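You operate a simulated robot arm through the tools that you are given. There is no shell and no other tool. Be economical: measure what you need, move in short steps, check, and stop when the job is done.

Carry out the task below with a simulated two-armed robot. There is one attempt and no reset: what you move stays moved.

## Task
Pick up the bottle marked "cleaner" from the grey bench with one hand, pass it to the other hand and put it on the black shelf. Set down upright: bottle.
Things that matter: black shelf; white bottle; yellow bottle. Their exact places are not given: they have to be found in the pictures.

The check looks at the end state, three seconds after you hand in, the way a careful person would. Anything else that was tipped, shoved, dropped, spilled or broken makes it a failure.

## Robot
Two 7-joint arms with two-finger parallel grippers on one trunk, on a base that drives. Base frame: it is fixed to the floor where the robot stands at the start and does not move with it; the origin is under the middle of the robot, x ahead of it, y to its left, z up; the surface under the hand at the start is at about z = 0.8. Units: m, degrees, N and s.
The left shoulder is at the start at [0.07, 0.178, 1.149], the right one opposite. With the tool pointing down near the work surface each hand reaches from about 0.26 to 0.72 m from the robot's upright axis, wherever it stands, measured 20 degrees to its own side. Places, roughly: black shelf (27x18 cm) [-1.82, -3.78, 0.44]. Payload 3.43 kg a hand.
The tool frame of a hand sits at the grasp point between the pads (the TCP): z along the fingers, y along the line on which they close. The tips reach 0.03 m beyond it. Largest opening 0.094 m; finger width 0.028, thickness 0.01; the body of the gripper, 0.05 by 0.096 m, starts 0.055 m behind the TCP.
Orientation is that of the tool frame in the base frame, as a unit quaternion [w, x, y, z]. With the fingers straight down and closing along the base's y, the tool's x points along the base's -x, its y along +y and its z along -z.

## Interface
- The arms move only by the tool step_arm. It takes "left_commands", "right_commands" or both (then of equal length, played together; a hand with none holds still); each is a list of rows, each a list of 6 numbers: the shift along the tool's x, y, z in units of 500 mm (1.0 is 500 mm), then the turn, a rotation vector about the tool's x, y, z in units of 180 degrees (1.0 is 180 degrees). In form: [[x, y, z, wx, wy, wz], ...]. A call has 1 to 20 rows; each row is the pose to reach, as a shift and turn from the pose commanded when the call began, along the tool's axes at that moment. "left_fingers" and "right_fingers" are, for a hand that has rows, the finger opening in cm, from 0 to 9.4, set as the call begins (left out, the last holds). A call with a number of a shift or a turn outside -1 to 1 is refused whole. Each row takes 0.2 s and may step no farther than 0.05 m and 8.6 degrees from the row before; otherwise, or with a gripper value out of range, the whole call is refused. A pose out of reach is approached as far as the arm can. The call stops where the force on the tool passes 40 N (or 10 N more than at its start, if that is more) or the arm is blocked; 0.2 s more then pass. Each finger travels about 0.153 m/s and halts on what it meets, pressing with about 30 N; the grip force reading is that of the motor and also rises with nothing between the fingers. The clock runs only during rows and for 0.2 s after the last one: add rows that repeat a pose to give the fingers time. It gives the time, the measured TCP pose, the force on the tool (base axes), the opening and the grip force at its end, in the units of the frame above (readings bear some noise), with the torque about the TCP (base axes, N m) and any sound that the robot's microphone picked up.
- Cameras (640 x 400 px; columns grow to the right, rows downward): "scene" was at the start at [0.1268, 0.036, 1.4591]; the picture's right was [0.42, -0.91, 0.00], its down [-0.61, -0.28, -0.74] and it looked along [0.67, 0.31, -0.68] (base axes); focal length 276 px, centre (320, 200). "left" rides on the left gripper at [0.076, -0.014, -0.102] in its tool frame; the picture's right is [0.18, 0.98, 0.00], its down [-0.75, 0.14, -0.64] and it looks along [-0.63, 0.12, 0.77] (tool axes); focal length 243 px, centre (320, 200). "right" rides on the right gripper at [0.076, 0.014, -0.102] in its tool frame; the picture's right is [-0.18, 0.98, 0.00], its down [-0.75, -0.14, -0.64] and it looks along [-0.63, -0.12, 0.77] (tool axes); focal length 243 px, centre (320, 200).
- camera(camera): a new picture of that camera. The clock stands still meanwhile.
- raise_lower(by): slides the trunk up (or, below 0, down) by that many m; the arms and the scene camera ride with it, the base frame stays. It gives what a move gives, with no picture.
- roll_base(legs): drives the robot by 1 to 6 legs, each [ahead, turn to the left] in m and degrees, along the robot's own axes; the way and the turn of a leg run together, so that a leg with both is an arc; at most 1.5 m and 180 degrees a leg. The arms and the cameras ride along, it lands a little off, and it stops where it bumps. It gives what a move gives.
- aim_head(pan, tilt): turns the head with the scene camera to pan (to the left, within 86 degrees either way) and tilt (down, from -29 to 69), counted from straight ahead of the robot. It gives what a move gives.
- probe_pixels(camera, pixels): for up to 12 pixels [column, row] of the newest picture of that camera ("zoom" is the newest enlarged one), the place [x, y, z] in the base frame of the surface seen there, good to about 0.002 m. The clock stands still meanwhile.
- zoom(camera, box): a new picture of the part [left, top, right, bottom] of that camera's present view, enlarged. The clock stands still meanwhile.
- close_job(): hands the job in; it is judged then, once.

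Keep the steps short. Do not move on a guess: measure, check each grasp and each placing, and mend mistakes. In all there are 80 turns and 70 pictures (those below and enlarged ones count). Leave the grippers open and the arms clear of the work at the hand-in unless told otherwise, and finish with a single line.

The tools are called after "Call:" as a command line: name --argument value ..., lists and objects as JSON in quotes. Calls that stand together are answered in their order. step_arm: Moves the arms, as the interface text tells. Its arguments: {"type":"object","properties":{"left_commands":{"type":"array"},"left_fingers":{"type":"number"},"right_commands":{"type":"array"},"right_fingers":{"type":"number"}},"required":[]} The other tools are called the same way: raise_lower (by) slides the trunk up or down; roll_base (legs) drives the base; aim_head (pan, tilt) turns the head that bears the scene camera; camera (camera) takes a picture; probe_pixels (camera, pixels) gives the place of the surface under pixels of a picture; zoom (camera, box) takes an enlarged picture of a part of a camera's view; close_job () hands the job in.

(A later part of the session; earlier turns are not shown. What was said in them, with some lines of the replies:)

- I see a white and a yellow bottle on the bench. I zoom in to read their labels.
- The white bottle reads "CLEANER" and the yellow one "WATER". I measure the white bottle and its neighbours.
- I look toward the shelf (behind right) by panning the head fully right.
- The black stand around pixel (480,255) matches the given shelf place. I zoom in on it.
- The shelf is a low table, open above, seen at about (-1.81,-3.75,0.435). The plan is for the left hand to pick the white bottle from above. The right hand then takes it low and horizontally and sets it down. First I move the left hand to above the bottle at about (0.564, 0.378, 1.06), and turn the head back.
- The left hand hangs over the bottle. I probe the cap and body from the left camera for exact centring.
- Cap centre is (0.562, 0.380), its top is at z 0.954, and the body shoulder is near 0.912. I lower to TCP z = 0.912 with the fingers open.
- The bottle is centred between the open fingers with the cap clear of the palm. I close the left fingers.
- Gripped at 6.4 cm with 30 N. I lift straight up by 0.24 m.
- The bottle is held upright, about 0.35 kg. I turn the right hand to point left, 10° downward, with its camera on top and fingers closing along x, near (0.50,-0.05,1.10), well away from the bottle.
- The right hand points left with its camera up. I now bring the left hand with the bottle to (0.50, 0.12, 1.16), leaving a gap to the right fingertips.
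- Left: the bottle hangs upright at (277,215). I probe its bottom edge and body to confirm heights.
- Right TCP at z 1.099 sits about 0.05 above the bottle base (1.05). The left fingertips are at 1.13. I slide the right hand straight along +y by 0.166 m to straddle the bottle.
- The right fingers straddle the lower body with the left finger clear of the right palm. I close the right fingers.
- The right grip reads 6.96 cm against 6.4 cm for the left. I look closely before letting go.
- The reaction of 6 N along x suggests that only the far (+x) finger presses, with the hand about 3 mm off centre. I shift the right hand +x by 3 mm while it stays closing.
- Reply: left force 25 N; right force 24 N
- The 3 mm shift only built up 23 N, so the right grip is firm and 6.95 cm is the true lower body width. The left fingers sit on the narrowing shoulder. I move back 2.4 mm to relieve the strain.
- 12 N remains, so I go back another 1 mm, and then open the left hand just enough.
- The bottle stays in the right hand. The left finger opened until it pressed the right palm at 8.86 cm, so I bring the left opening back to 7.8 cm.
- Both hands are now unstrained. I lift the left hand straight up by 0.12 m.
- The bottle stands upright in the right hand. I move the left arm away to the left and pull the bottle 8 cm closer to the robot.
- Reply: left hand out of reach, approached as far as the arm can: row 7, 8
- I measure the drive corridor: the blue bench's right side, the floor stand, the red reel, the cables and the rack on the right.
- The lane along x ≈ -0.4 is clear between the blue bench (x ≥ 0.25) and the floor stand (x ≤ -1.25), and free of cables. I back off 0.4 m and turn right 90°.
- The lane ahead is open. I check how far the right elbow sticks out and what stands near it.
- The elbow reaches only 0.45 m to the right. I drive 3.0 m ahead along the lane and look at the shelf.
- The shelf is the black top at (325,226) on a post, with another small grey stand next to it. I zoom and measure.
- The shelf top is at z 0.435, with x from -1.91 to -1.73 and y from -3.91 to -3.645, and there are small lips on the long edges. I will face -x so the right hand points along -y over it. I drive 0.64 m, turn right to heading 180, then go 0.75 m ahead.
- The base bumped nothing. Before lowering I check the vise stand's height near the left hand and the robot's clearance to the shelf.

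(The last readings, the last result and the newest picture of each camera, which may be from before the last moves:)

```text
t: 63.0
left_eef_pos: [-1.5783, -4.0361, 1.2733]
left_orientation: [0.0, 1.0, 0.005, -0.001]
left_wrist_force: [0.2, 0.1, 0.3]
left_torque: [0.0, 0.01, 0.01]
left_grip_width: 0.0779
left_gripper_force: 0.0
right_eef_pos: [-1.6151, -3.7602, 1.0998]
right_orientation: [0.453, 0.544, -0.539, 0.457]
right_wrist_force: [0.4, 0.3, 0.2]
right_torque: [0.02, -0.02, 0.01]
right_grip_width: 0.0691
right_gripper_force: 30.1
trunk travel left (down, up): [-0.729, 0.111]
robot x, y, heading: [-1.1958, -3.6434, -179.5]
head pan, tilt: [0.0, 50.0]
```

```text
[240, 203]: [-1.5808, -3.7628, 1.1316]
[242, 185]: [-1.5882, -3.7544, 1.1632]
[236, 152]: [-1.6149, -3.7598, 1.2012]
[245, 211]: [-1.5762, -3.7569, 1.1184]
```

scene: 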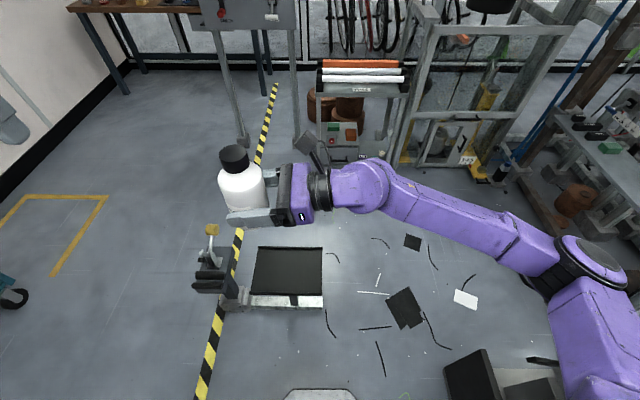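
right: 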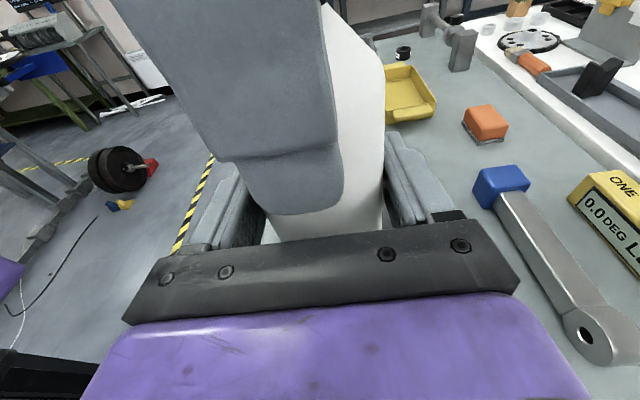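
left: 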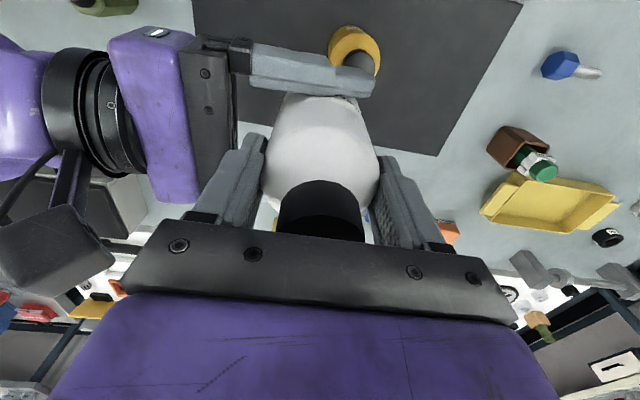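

Clearances are good: the vise tops out at about z 0.58. The bottle is upright, with the cap centred over the TCP and the base at about 1.05. I drive 0.10 m ahead and lower the trunk 0.40 m.

Call:
roll_base --legs '[[0.1, -0.5]]'

Call:
raise_lower --by -0.4

Call:
camera --camera "scene"

```text
t: 64.2
left_eef_pos: [-1.6803, -4.0332, 1.2738]
left_orientation: [0.0, 1.0, 0.001, 0.0]
left_wrist_force: [-0.5, 0.4, 0.3]
left_torque: [0.0, -0.03, 0.02]
left_grip_width: 0.078
left_gripper_force: 0.0
right_eef_pos: [-1.7146, -3.7568, 1.1005]
right_orientation: [0.454, 0.543, -0.54, 0.456]
right_wrist_force: [-1.0, 0.0, -3.4]
right_torque: [0.02, 0.02, 0.02]
right_grip_width: 0.0693
right_gripper_force: 30.0
trunk travel left (down, up): [-0.729, 0.111]
robot x, y, heading: [-1.2956, -3.6388, -179.9]
head pan, tilt: [0.0, 50.0]
```

```text
t: 68.0
left_eef_pos: [-1.6811, -4.033, 0.8735]
left_orientation: [0.0, 1.0, 0.001, -0.001]
left_wrist_force: [0.3, 0.1, 0.7]
left_torque: [0.02, -0.01, 0.0]
left_grip_width: 0.078
left_gripper_force: 0.0
right_eef_pos: [-1.7141, -3.757, 0.6998]
right_orientation: [0.454, 0.543, -0.541, 0.455]
right_wrist_force: [-0.3, 0.6, -2.8]
right_torque: [0.03, -0.02, -0.02]
right_grip_width: 0.0695
right_gripper_force: 30.4
trunk travel left (down, up): [-0.329, 0.511]
robot x, y, heading: [-1.2973, -3.64, -180.1]
head pan, tilt: [0.0, 50.0]
```

```text
41 pictures are left
```

scene: 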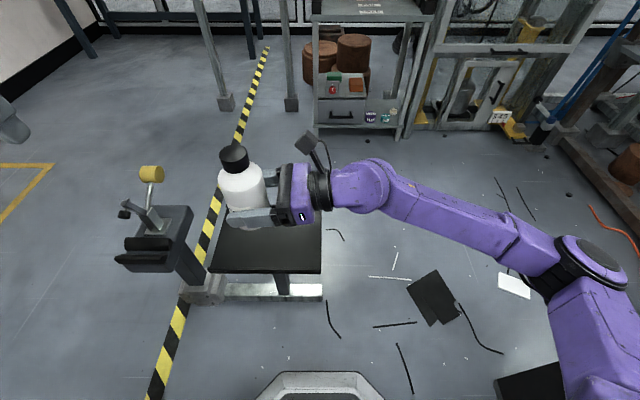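

Weight of about 3 N is on the right hand. I extend 0.10 m over the shelf centre, then lower to TCP z 0.56.

Call:
step_arm --right_commands '[[0, 0.068, 0, 0, 0, 0], [0, 0.136, 0, 0, 0, 0], [0, 0.202, 0, 0, 0, 0], [-0.069, 0.202, 0.0122, 0, 0, 0], [-0.138, 0.202, 0.0243, 0, 0, 0], [-0.207, 0.202, 0.0365, 0, 0, 0], [-0.2758, 0.202, 0.0486, 0, 0, 0], [-0.2758, 0.202, 0.0486, 0, 0, 0]]'

Call:
camera --camera "scene"

Call:
camera --camera "right"

```text
t: 69.8
left_eef_pos: [-1.68, -4.0334, 0.8727]
left_orientation: [0.0, 1.0, 0.001, -0.001]
left_wrist_force: [0.0, 1.0, -0.1]
left_torque: [0.05, 0.05, 0.04]
left_grip_width: 0.0777
left_gripper_force: 0.0
right_eef_pos: [-1.8151, -3.7576, 0.5597]
right_orientation: [0.453, 0.543, -0.541, 0.455]
right_wrist_force: [0.3, -0.1, -3.0]
right_torque: [0.02, -0.05, 0.01]
right_grip_width: 0.0691
right_gripper_force: 30.1
trunk travel left (down, up): [-0.329, 0.511]
robot x, y, heading: [-1.2957, -3.6424, -179.9]
head pan, tilt: [0.0, 50.0]
```

```text
40 pictures are left
```

scene: 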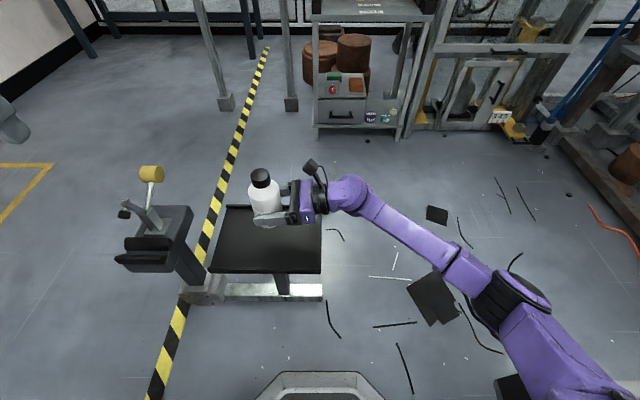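

```text
39 pictures are left
```

right: 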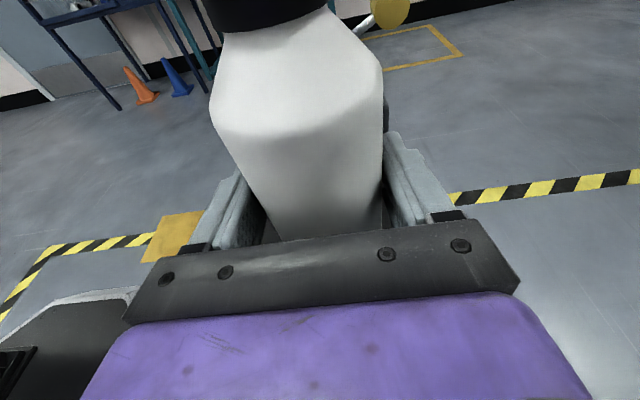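

I check tilt and heights: zoom on the bottle, and probe the upper arm near the panel stand.

Call:
zoom --camera "scene" --box '[200, 150, 340, 280]'

Call:
probe_pixels --camera "scene" --pixels '[[480, 320], [508, 380], [530, 330], [261, 178], [262, 205], [267, 226], [283, 225], [275, 240]]'

```text
3.08 times, centred on (270, 215) of scene
```

zoom: 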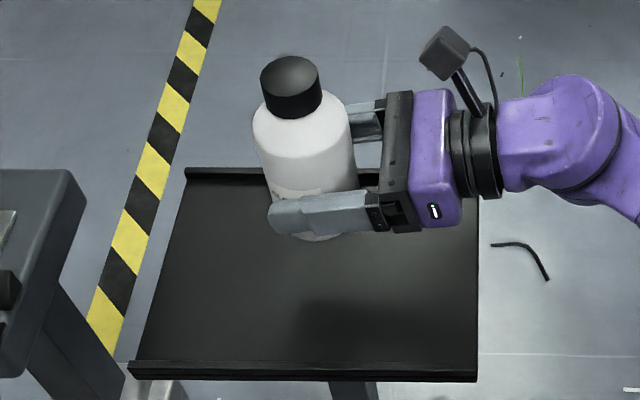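

```text
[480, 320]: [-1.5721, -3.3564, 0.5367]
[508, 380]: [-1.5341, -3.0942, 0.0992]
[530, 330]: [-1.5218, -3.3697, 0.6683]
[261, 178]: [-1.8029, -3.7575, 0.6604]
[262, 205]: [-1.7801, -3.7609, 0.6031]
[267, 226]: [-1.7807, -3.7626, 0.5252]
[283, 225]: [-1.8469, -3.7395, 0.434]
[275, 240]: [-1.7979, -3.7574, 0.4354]
```

The bottle's front line is vertical and its base is at about 0.507, so 0.073 m remains to the shelf at 0.435. I lower 0.064 m.

Call:
step_arm --right_commands '[[-0.04, 0, 0.007, 0, 0, 0], [-0.08, 0, 0.0141, 0, 0, 0], [-0.11, 0, 0.0194, 0, 0, 0], [-0.126, 0, 0.0222, 0, 0, 0], [-0.126, 0, 0.0222, 0, 0, 0]]'

Call:
zoom --camera "scene" --box '[210, 160, 340, 280]'

```text
t: 71.0
left_eef_pos: [-1.6814, -4.0345, 0.8737]
left_orientation: [0.0, 1.0, 0.002, -0.001]
left_wrist_force: [0.8, 0.6, 0.2]
left_torque: [-0.03, -0.01, 0.01]
left_grip_width: 0.078
left_gripper_force: 0.1
right_eef_pos: [-1.8149, -3.7569, 0.4961]
right_orientation: [0.454, 0.543, -0.54, 0.456]
right_wrist_force: [0.4, -0.2, -3.4]
right_torque: [0.0, 0.0, 0.01]
right_grip_width: 0.0693
right_gripper_force: 30.0
trunk travel left (down, up): [-0.329, 0.511]
robot x, y, heading: [-1.2923, -3.6406, -180.0]
head pan, tilt: [0.0, 50.0]
```

```text
3.33 times, centred on (275, 220) of scene
```

zoom: 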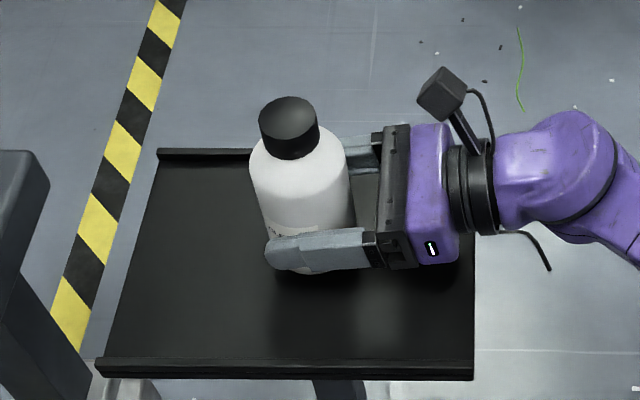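

No contact yet, force is still -3.4 N. I go down 6 mm more in 2 mm rows.

Call:
step_arm --right_commands '[[-0.0039, 0, 0.0007, 0, 0, 0], [-0.0079, 0, 0.0014, 0, 0, 0], [-0.0118, 0, 0.0021, 0, 0, 0], [-0.0118, 0, 0.0021, 0, 0, 0]]'

```text
t: 72.0
left_eef_pos: [-1.681, -4.0331, 0.8728]
left_orientation: [0.0, 1.0, 0.001, -0.001]
left_wrist_force: [0.6, 0.9, 0.0]
left_torque: [0.01, 0.03, 0.01]
left_grip_width: 0.0781
left_gripper_force: 0.0
right_eef_pos: [-1.8157, -3.7572, 0.4898]
right_orientation: [0.454, 0.542, -0.541, 0.455]
right_wrist_force: [-0.4, -0.4, -3.2]
right_torque: [0.03, 0.0, -0.03]
right_grip_width: 0.069
right_gripper_force: 30.0
trunk travel left (down, up): [-0.329, 0.511]
robot x, y, heading: [-1.2942, -3.6381, -180.0]
head pan, tilt: [0.0, 50.0]
```

Still hanging free. I go down another 3 mm in 1 mm rows.

Call:
step_arm --right_commands '[[-0.002, 0, 0.0003, 0, 0, 0], [-0.0039, 0, 0.0007, 0, 0, 0], [-0.0059, 0, 0.001, 0, 0, 0], [-0.0059, 0, 0.001, 0, 0, 0]]'

```text
t: 73.0
left_eef_pos: [-1.6808, -4.034, 0.8733]
left_orientation: [0.0, 1.0, 0.001, 0.0]
left_wrist_force: [-0.8, 0.1, -0.1]
left_torque: [-0.03, -0.01, 0.01]
left_grip_width: 0.078
left_gripper_force: 0.1
right_eef_pos: [-1.8162, -3.7578, 0.4863]
right_orientation: [0.454, 0.543, -0.541, 0.455]
right_wrist_force: [0.6, -1.2, -2.6]
right_torque: [-0.02, 0.03, 0.01]
right_grip_width: 0.0693
right_gripper_force: 30.0
trunk travel left (down, up): [-0.329, 0.511]
robot x, y, heading: [-1.2968, -3.6448, -179.7]
head pan, tilt: [0.0, 50.0]
```

Perhaps just touching. I go 1.5 mm further.

Call:
step_arm --right_commands '[[-0.001, 0, 0.0002, 0, 0, 0], [-0.002, 0, 0.0003, 0, 0, 0], [-0.003, 0, 0.0005, 0, 0, 0], [-0.003, 0, 0.0005, 0, 0, 0]]'

Call:
zoom --camera "scene" --box '[230, 170, 330, 250]'

```text
t: 74.0
left_eef_pos: [-1.6807, -4.034, 0.8727]
left_orientation: [0.0, 1.0, 0.001, 0.0]
left_wrist_force: [0.2, 0.3, 0.3]
left_torque: [-0.01, -0.01, 0.05]
left_grip_width: 0.0779
left_gripper_force: 0.1
right_eef_pos: [-1.8157, -3.7578, 0.4857]
right_orientation: [0.454, 0.542, -0.541, 0.455]
right_wrist_force: [-0.1, -0.7, -2.9]
right_torque: [0.0, -0.01, -0.01]
right_grip_width: 0.0687
right_gripper_force: 30.1
trunk travel left (down, up): [-0.329, 0.511]
robot x, y, heading: [-1.2966, -3.6386, -179.8]
head pan, tilt: [0.0, 50.0]
```

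```text
5.00 times, centred on (280, 210) of scene
```

zoom: 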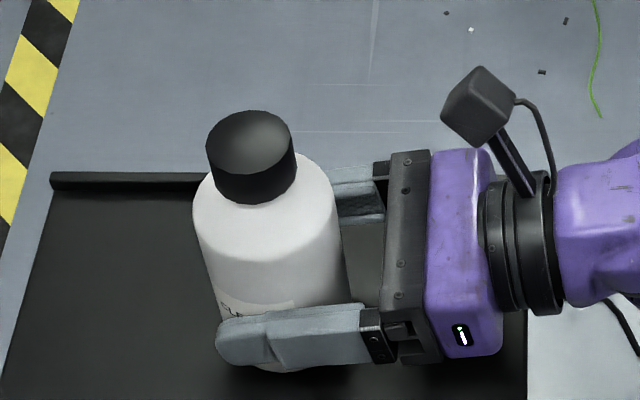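

Still about 3 N. I probe the cap top height to know the remaining gap.

Call:
probe_pixels --camera "zoom" --pixels '[[252, 140], [225, 140], [280, 140], [270, 240], [275, 280], [290, 385], [420, 385]]'

```text
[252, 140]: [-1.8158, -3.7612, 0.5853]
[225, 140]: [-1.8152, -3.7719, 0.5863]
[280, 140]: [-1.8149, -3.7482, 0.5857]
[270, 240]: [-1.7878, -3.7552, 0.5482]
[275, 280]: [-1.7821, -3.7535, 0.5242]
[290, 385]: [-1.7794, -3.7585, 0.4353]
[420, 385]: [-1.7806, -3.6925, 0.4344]
```

The cap top at 0.586 is nearly level and implies a gap of 0–3 mm. I lower 1 mm per row until the force changes.

Call:
step_arm --right_commands '[[-0.002, 0, 0.0003, 0, 0, 0], [-0.003, 0, 0.0005, 0, 0, 0], [-0.003, 0, 0.0005, 0, 0, 0]]'

```text
t: 74.8
left_eef_pos: [-1.6799, -4.0337, 0.8741]
left_orientation: [-0.001, 1.0, 0.001, 0.0]
left_wrist_force: [0.5, 0.1, 0.3]
left_torque: [0.0, 0.01, -0.01]
left_grip_width: 0.0781
left_gripper_force: 0.0
right_eef_pos: [-1.8159, -3.7563, 0.4831]
right_orientation: [0.454, 0.542, -0.541, 0.455]
right_wrist_force: [-0.9, 0.4, -3.1]
right_torque: [0.03, 0.01, 0.04]
right_grip_width: 0.069
right_gripper_force: 30.1
trunk travel left (down, up): [-0.329, 0.511]
robot x, y, heading: [-1.295, -3.6411, -179.9]
head pan, tilt: [0.0, 50.0]
```

Still free. I go down 1.5 mm more.

Call:
step_arm --right_commands '[[-0.0015, 0, 0.0003, 0, 0, 0], [-0.003, 0, 0.0005, 0, 0, 0], [-0.003, 0, 0.0005, 0, 0, 0]]'

```text
t: 75.6
left_eef_pos: [-1.6806, -4.0336, 0.8714]
left_orientation: [0.0, 1.0, 0.0, -0.001]
left_wrist_force: [0.3, 0.3, -0.7]
left_torque: [0.0, 0.0, -0.01]
left_grip_width: 0.078
left_gripper_force: 0.1
right_eef_pos: [-1.8155, -3.7578, 0.4824]
right_orientation: [-0.455, -0.542, 0.542, -0.455]
right_wrist_force: [0.0, 0.2, -3.9]
right_torque: [0.0, 0.01, -0.01]
right_grip_width: 0.0689
right_gripper_force: 30.4
trunk travel left (down, up): [-0.329, 0.511]
robot x, y, heading: [-1.2954, -3.6439, -179.8]
head pan, tilt: [0.0, 50.0]
```

Still no contact. I go down another 2 mm.

Call:
step_arm --right_commands '[[-0.002, 0, 0.0003, 0, 0, 0], [-0.004, 0, 0.0007, 0, 0, 0], [-0.004, 0, 0.0007, 0, 0, 0]]'

Call:
zoom --camera "scene" --box '[230, 170, 330, 250]'

Call:
probe_pixels --camera "zoom" --pixels '[[252, 140], [225, 140], [280, 140], [252, 125], [275, 280], [285, 365], [290, 375]]'

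```text
t: 76.4
left_eef_pos: [-1.6812, -4.0326, 0.8735]
left_orientation: [0.0, 1.0, 0.001, -0.001]
left_wrist_force: [-1.1, -0.1, 0.4]
left_torque: [-0.02, -0.03, -0.01]
left_grip_width: 0.078
left_gripper_force: 0.1
right_eef_pos: [-1.8149, -3.7578, 0.4818]
right_orientation: [0.455, 0.542, -0.541, 0.455]
right_wrist_force: [-1.4, 1.5, 2.6]
right_torque: [0.01, -0.11, 0.0]
right_grip_width: 0.0692
right_gripper_force: 29.8
trunk travel left (down, up): [-0.329, 0.511]
robot x, y, heading: [-1.2935, -3.6438, -179.7]
head pan, tilt: [0.0, 50.0]
```

```text
5.00 times, centred on (280, 210) of scene
```

zoom: 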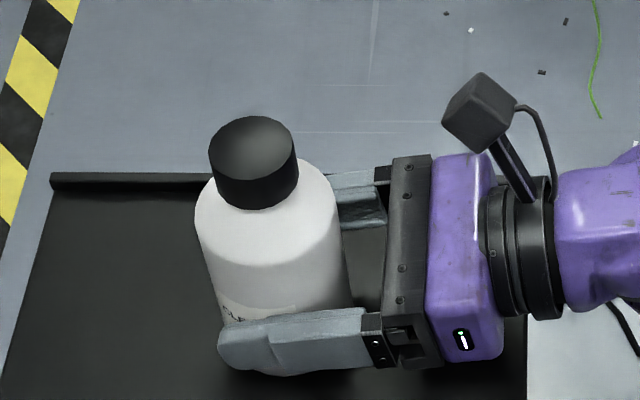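

```text
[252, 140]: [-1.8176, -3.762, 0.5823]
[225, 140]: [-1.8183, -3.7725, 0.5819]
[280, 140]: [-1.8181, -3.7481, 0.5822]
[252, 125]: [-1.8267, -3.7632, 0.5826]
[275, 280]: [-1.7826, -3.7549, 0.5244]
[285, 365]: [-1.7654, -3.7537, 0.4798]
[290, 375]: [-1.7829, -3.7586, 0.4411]
```

Contact: force changed to +2.6 N and the cap is level at 0.582. I open the right fingers.

Call:
step_arm --right_commands '[[0, 0, 0, 0, 0, 0], [0, 0, 0, 0, 0, 0], [0, 0, 0, 0, 0, 0], [0, 0, 0, 0, 0, 0]]' --right_fingers 9.4

Call:
zoom --camera "scene" --box '[210, 160, 340, 270]'

```text
t: 77.4
left_eef_pos: [-1.6806, -4.035, 0.8727]
left_orientation: [-0.001, 1.0, 0.001, -0.001]
left_wrist_force: [-0.2, 0.1, 0.4]
left_torque: [-0.02, -0.01, 0.04]
left_grip_width: 0.0779
left_gripper_force: 0.1
right_eef_pos: [-1.8157, -3.7574, 0.4797]
right_orientation: [0.454, 0.543, -0.541, 0.455]
right_wrist_force: [-0.1, -0.2, 0.5]
right_torque: [0.03, 0.01, 0.01]
right_grip_width: 0.0938
right_gripper_force: 0.1
trunk travel left (down, up): [-0.329, 0.511]
robot x, y, heading: [-1.2943, -3.637, -180.1]
head pan, tilt: [0.0, 50.0]
```

```text
3.64 times, centred on (275, 215) of scene
```

zoom: 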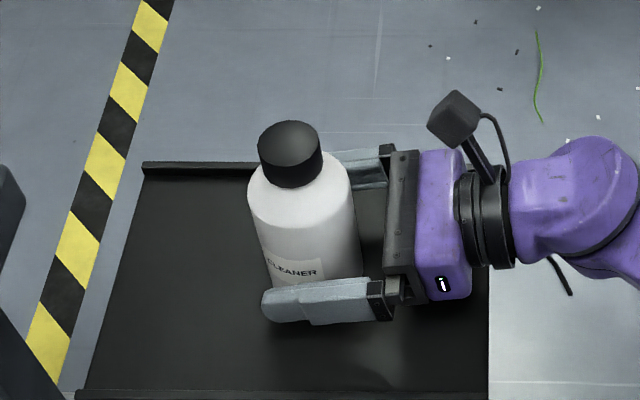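

The bottle stands free, fingers open. I withdraw the right hand horizontally by 0.14 m away from the bottle.

Call:
step_arm --right_commands '[[-0.007, 0, -0.0394, 0, 0, 0], [-0.0139, 0, -0.0788, 0, 0, 0], [-0.0208, 0, -0.118, 0, 0, 0], [-0.0278, 0, -0.1576, 0, 0, 0], [-0.0347, 0, -0.197, 0, 0, 0], [-0.0416, 0, -0.2364, 0, 0, 0], [-0.0486, 0, -0.2758, 0, 0, 0]]'

Call:
camera --camera "scene"

```text
t: 79.0
left_eef_pos: [-1.6796, -4.0333, 0.8745]
left_orientation: [0.0, 1.0, 0.0, -0.001]
left_wrist_force: [0.3, 0.8, 0.0]
left_torque: [0.02, 0.02, -0.04]
left_grip_width: 0.0779
left_gripper_force: 0.1
right_eef_pos: [-1.8155, -3.6177, 0.4811]
right_orientation: [0.454, 0.543, -0.54, 0.455]
right_wrist_force: [-0.4, -0.1, 0.3]
right_torque: [-0.02, 0.0, -0.02]
right_grip_width: 0.094
right_gripper_force: 0.0
trunk travel left (down, up): [-0.329, 0.511]
robot x, y, heading: [-1.2947, -3.6393, -180.0]
head pan, tilt: [0.0, 50.0]
```

```text
33 pictures are left
```

scene: 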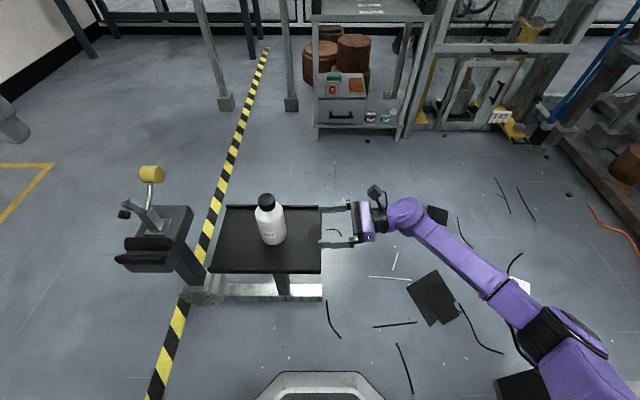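

The bottle stands upright at (270,220) and the hand is clear. I raise the trunk 0.3 m, open the left hand, and check once more.

Call:
raise_lower --by 0.3

Call:
step_arm --left_commands '[[0, 0, 0, 0, 0, 0], [0, 0, 0, 0, 0, 0]]' --left_fingers 9.4

Call:
zoom --camera "scene" --box '[150, 140, 450, 330]'

```text
t: 82.0
left_eef_pos: [-1.6811, -4.0327, 1.1739]
left_orientation: [0.001, 1.0, 0.0, -0.001]
left_wrist_force: [-0.2, 0.5, -0.3]
left_torque: [0.01, 0.0, -0.01]
left_grip_width: 0.078
left_gripper_force: 0.0
right_eef_pos: [-1.8171, -3.6176, 0.7806]
right_orientation: [0.454, 0.542, -0.541, 0.455]
right_wrist_force: [0.5, 0.1, 0.3]
right_torque: [-0.01, 0.01, -0.01]
right_grip_width: 0.0942
right_gripper_force: 0.1
trunk travel left (down, up): [-0.629, 0.211]
robot x, y, heading: [-1.2967, -3.6405, -180.0]
head pan, tilt: [0.0, 50.0]
```

```text
t: 82.6
left_eef_pos: [-1.6797, -4.0344, 1.174]
left_orientation: [0.0, 1.0, 0.001, -0.002]
left_wrist_force: [-0.2, -0.6, 0.3]
left_torque: [-0.03, 0.03, 0.02]
left_grip_width: 0.0942
left_gripper_force: 0.0
right_eef_pos: [-1.8144, -3.6172, 0.7809]
right_orientation: [0.454, 0.543, -0.54, 0.456]
right_wrist_force: [0.0, -0.3, -0.2]
right_torque: [0.04, 0.01, 0.03]
right_grip_width: 0.094
right_gripper_force: 0.1
trunk travel left (down, up): [-0.629, 0.211]
robot x, y, heading: [-1.2928, -3.6404, -179.8]
head pan, tilt: [0.0, 50.0]
```

```text
2.11 times, centred on (300, 235) of scene
```

zoom: 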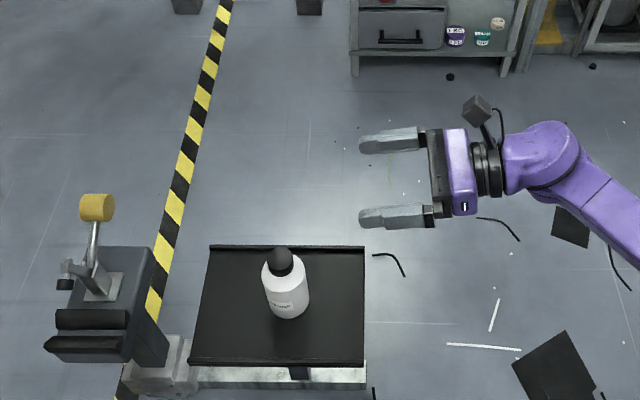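

The bottle stands upright in the middle of the shelf. Both hands are open and clear, so I hand in.

Call:
close_job

```text
The job is handed in.
```

The white "CLEANER" bottle was picked up with the left hand, passed to the right hand and set upright near the middle of the black shelf, and nothing else was seen tipped or moved.
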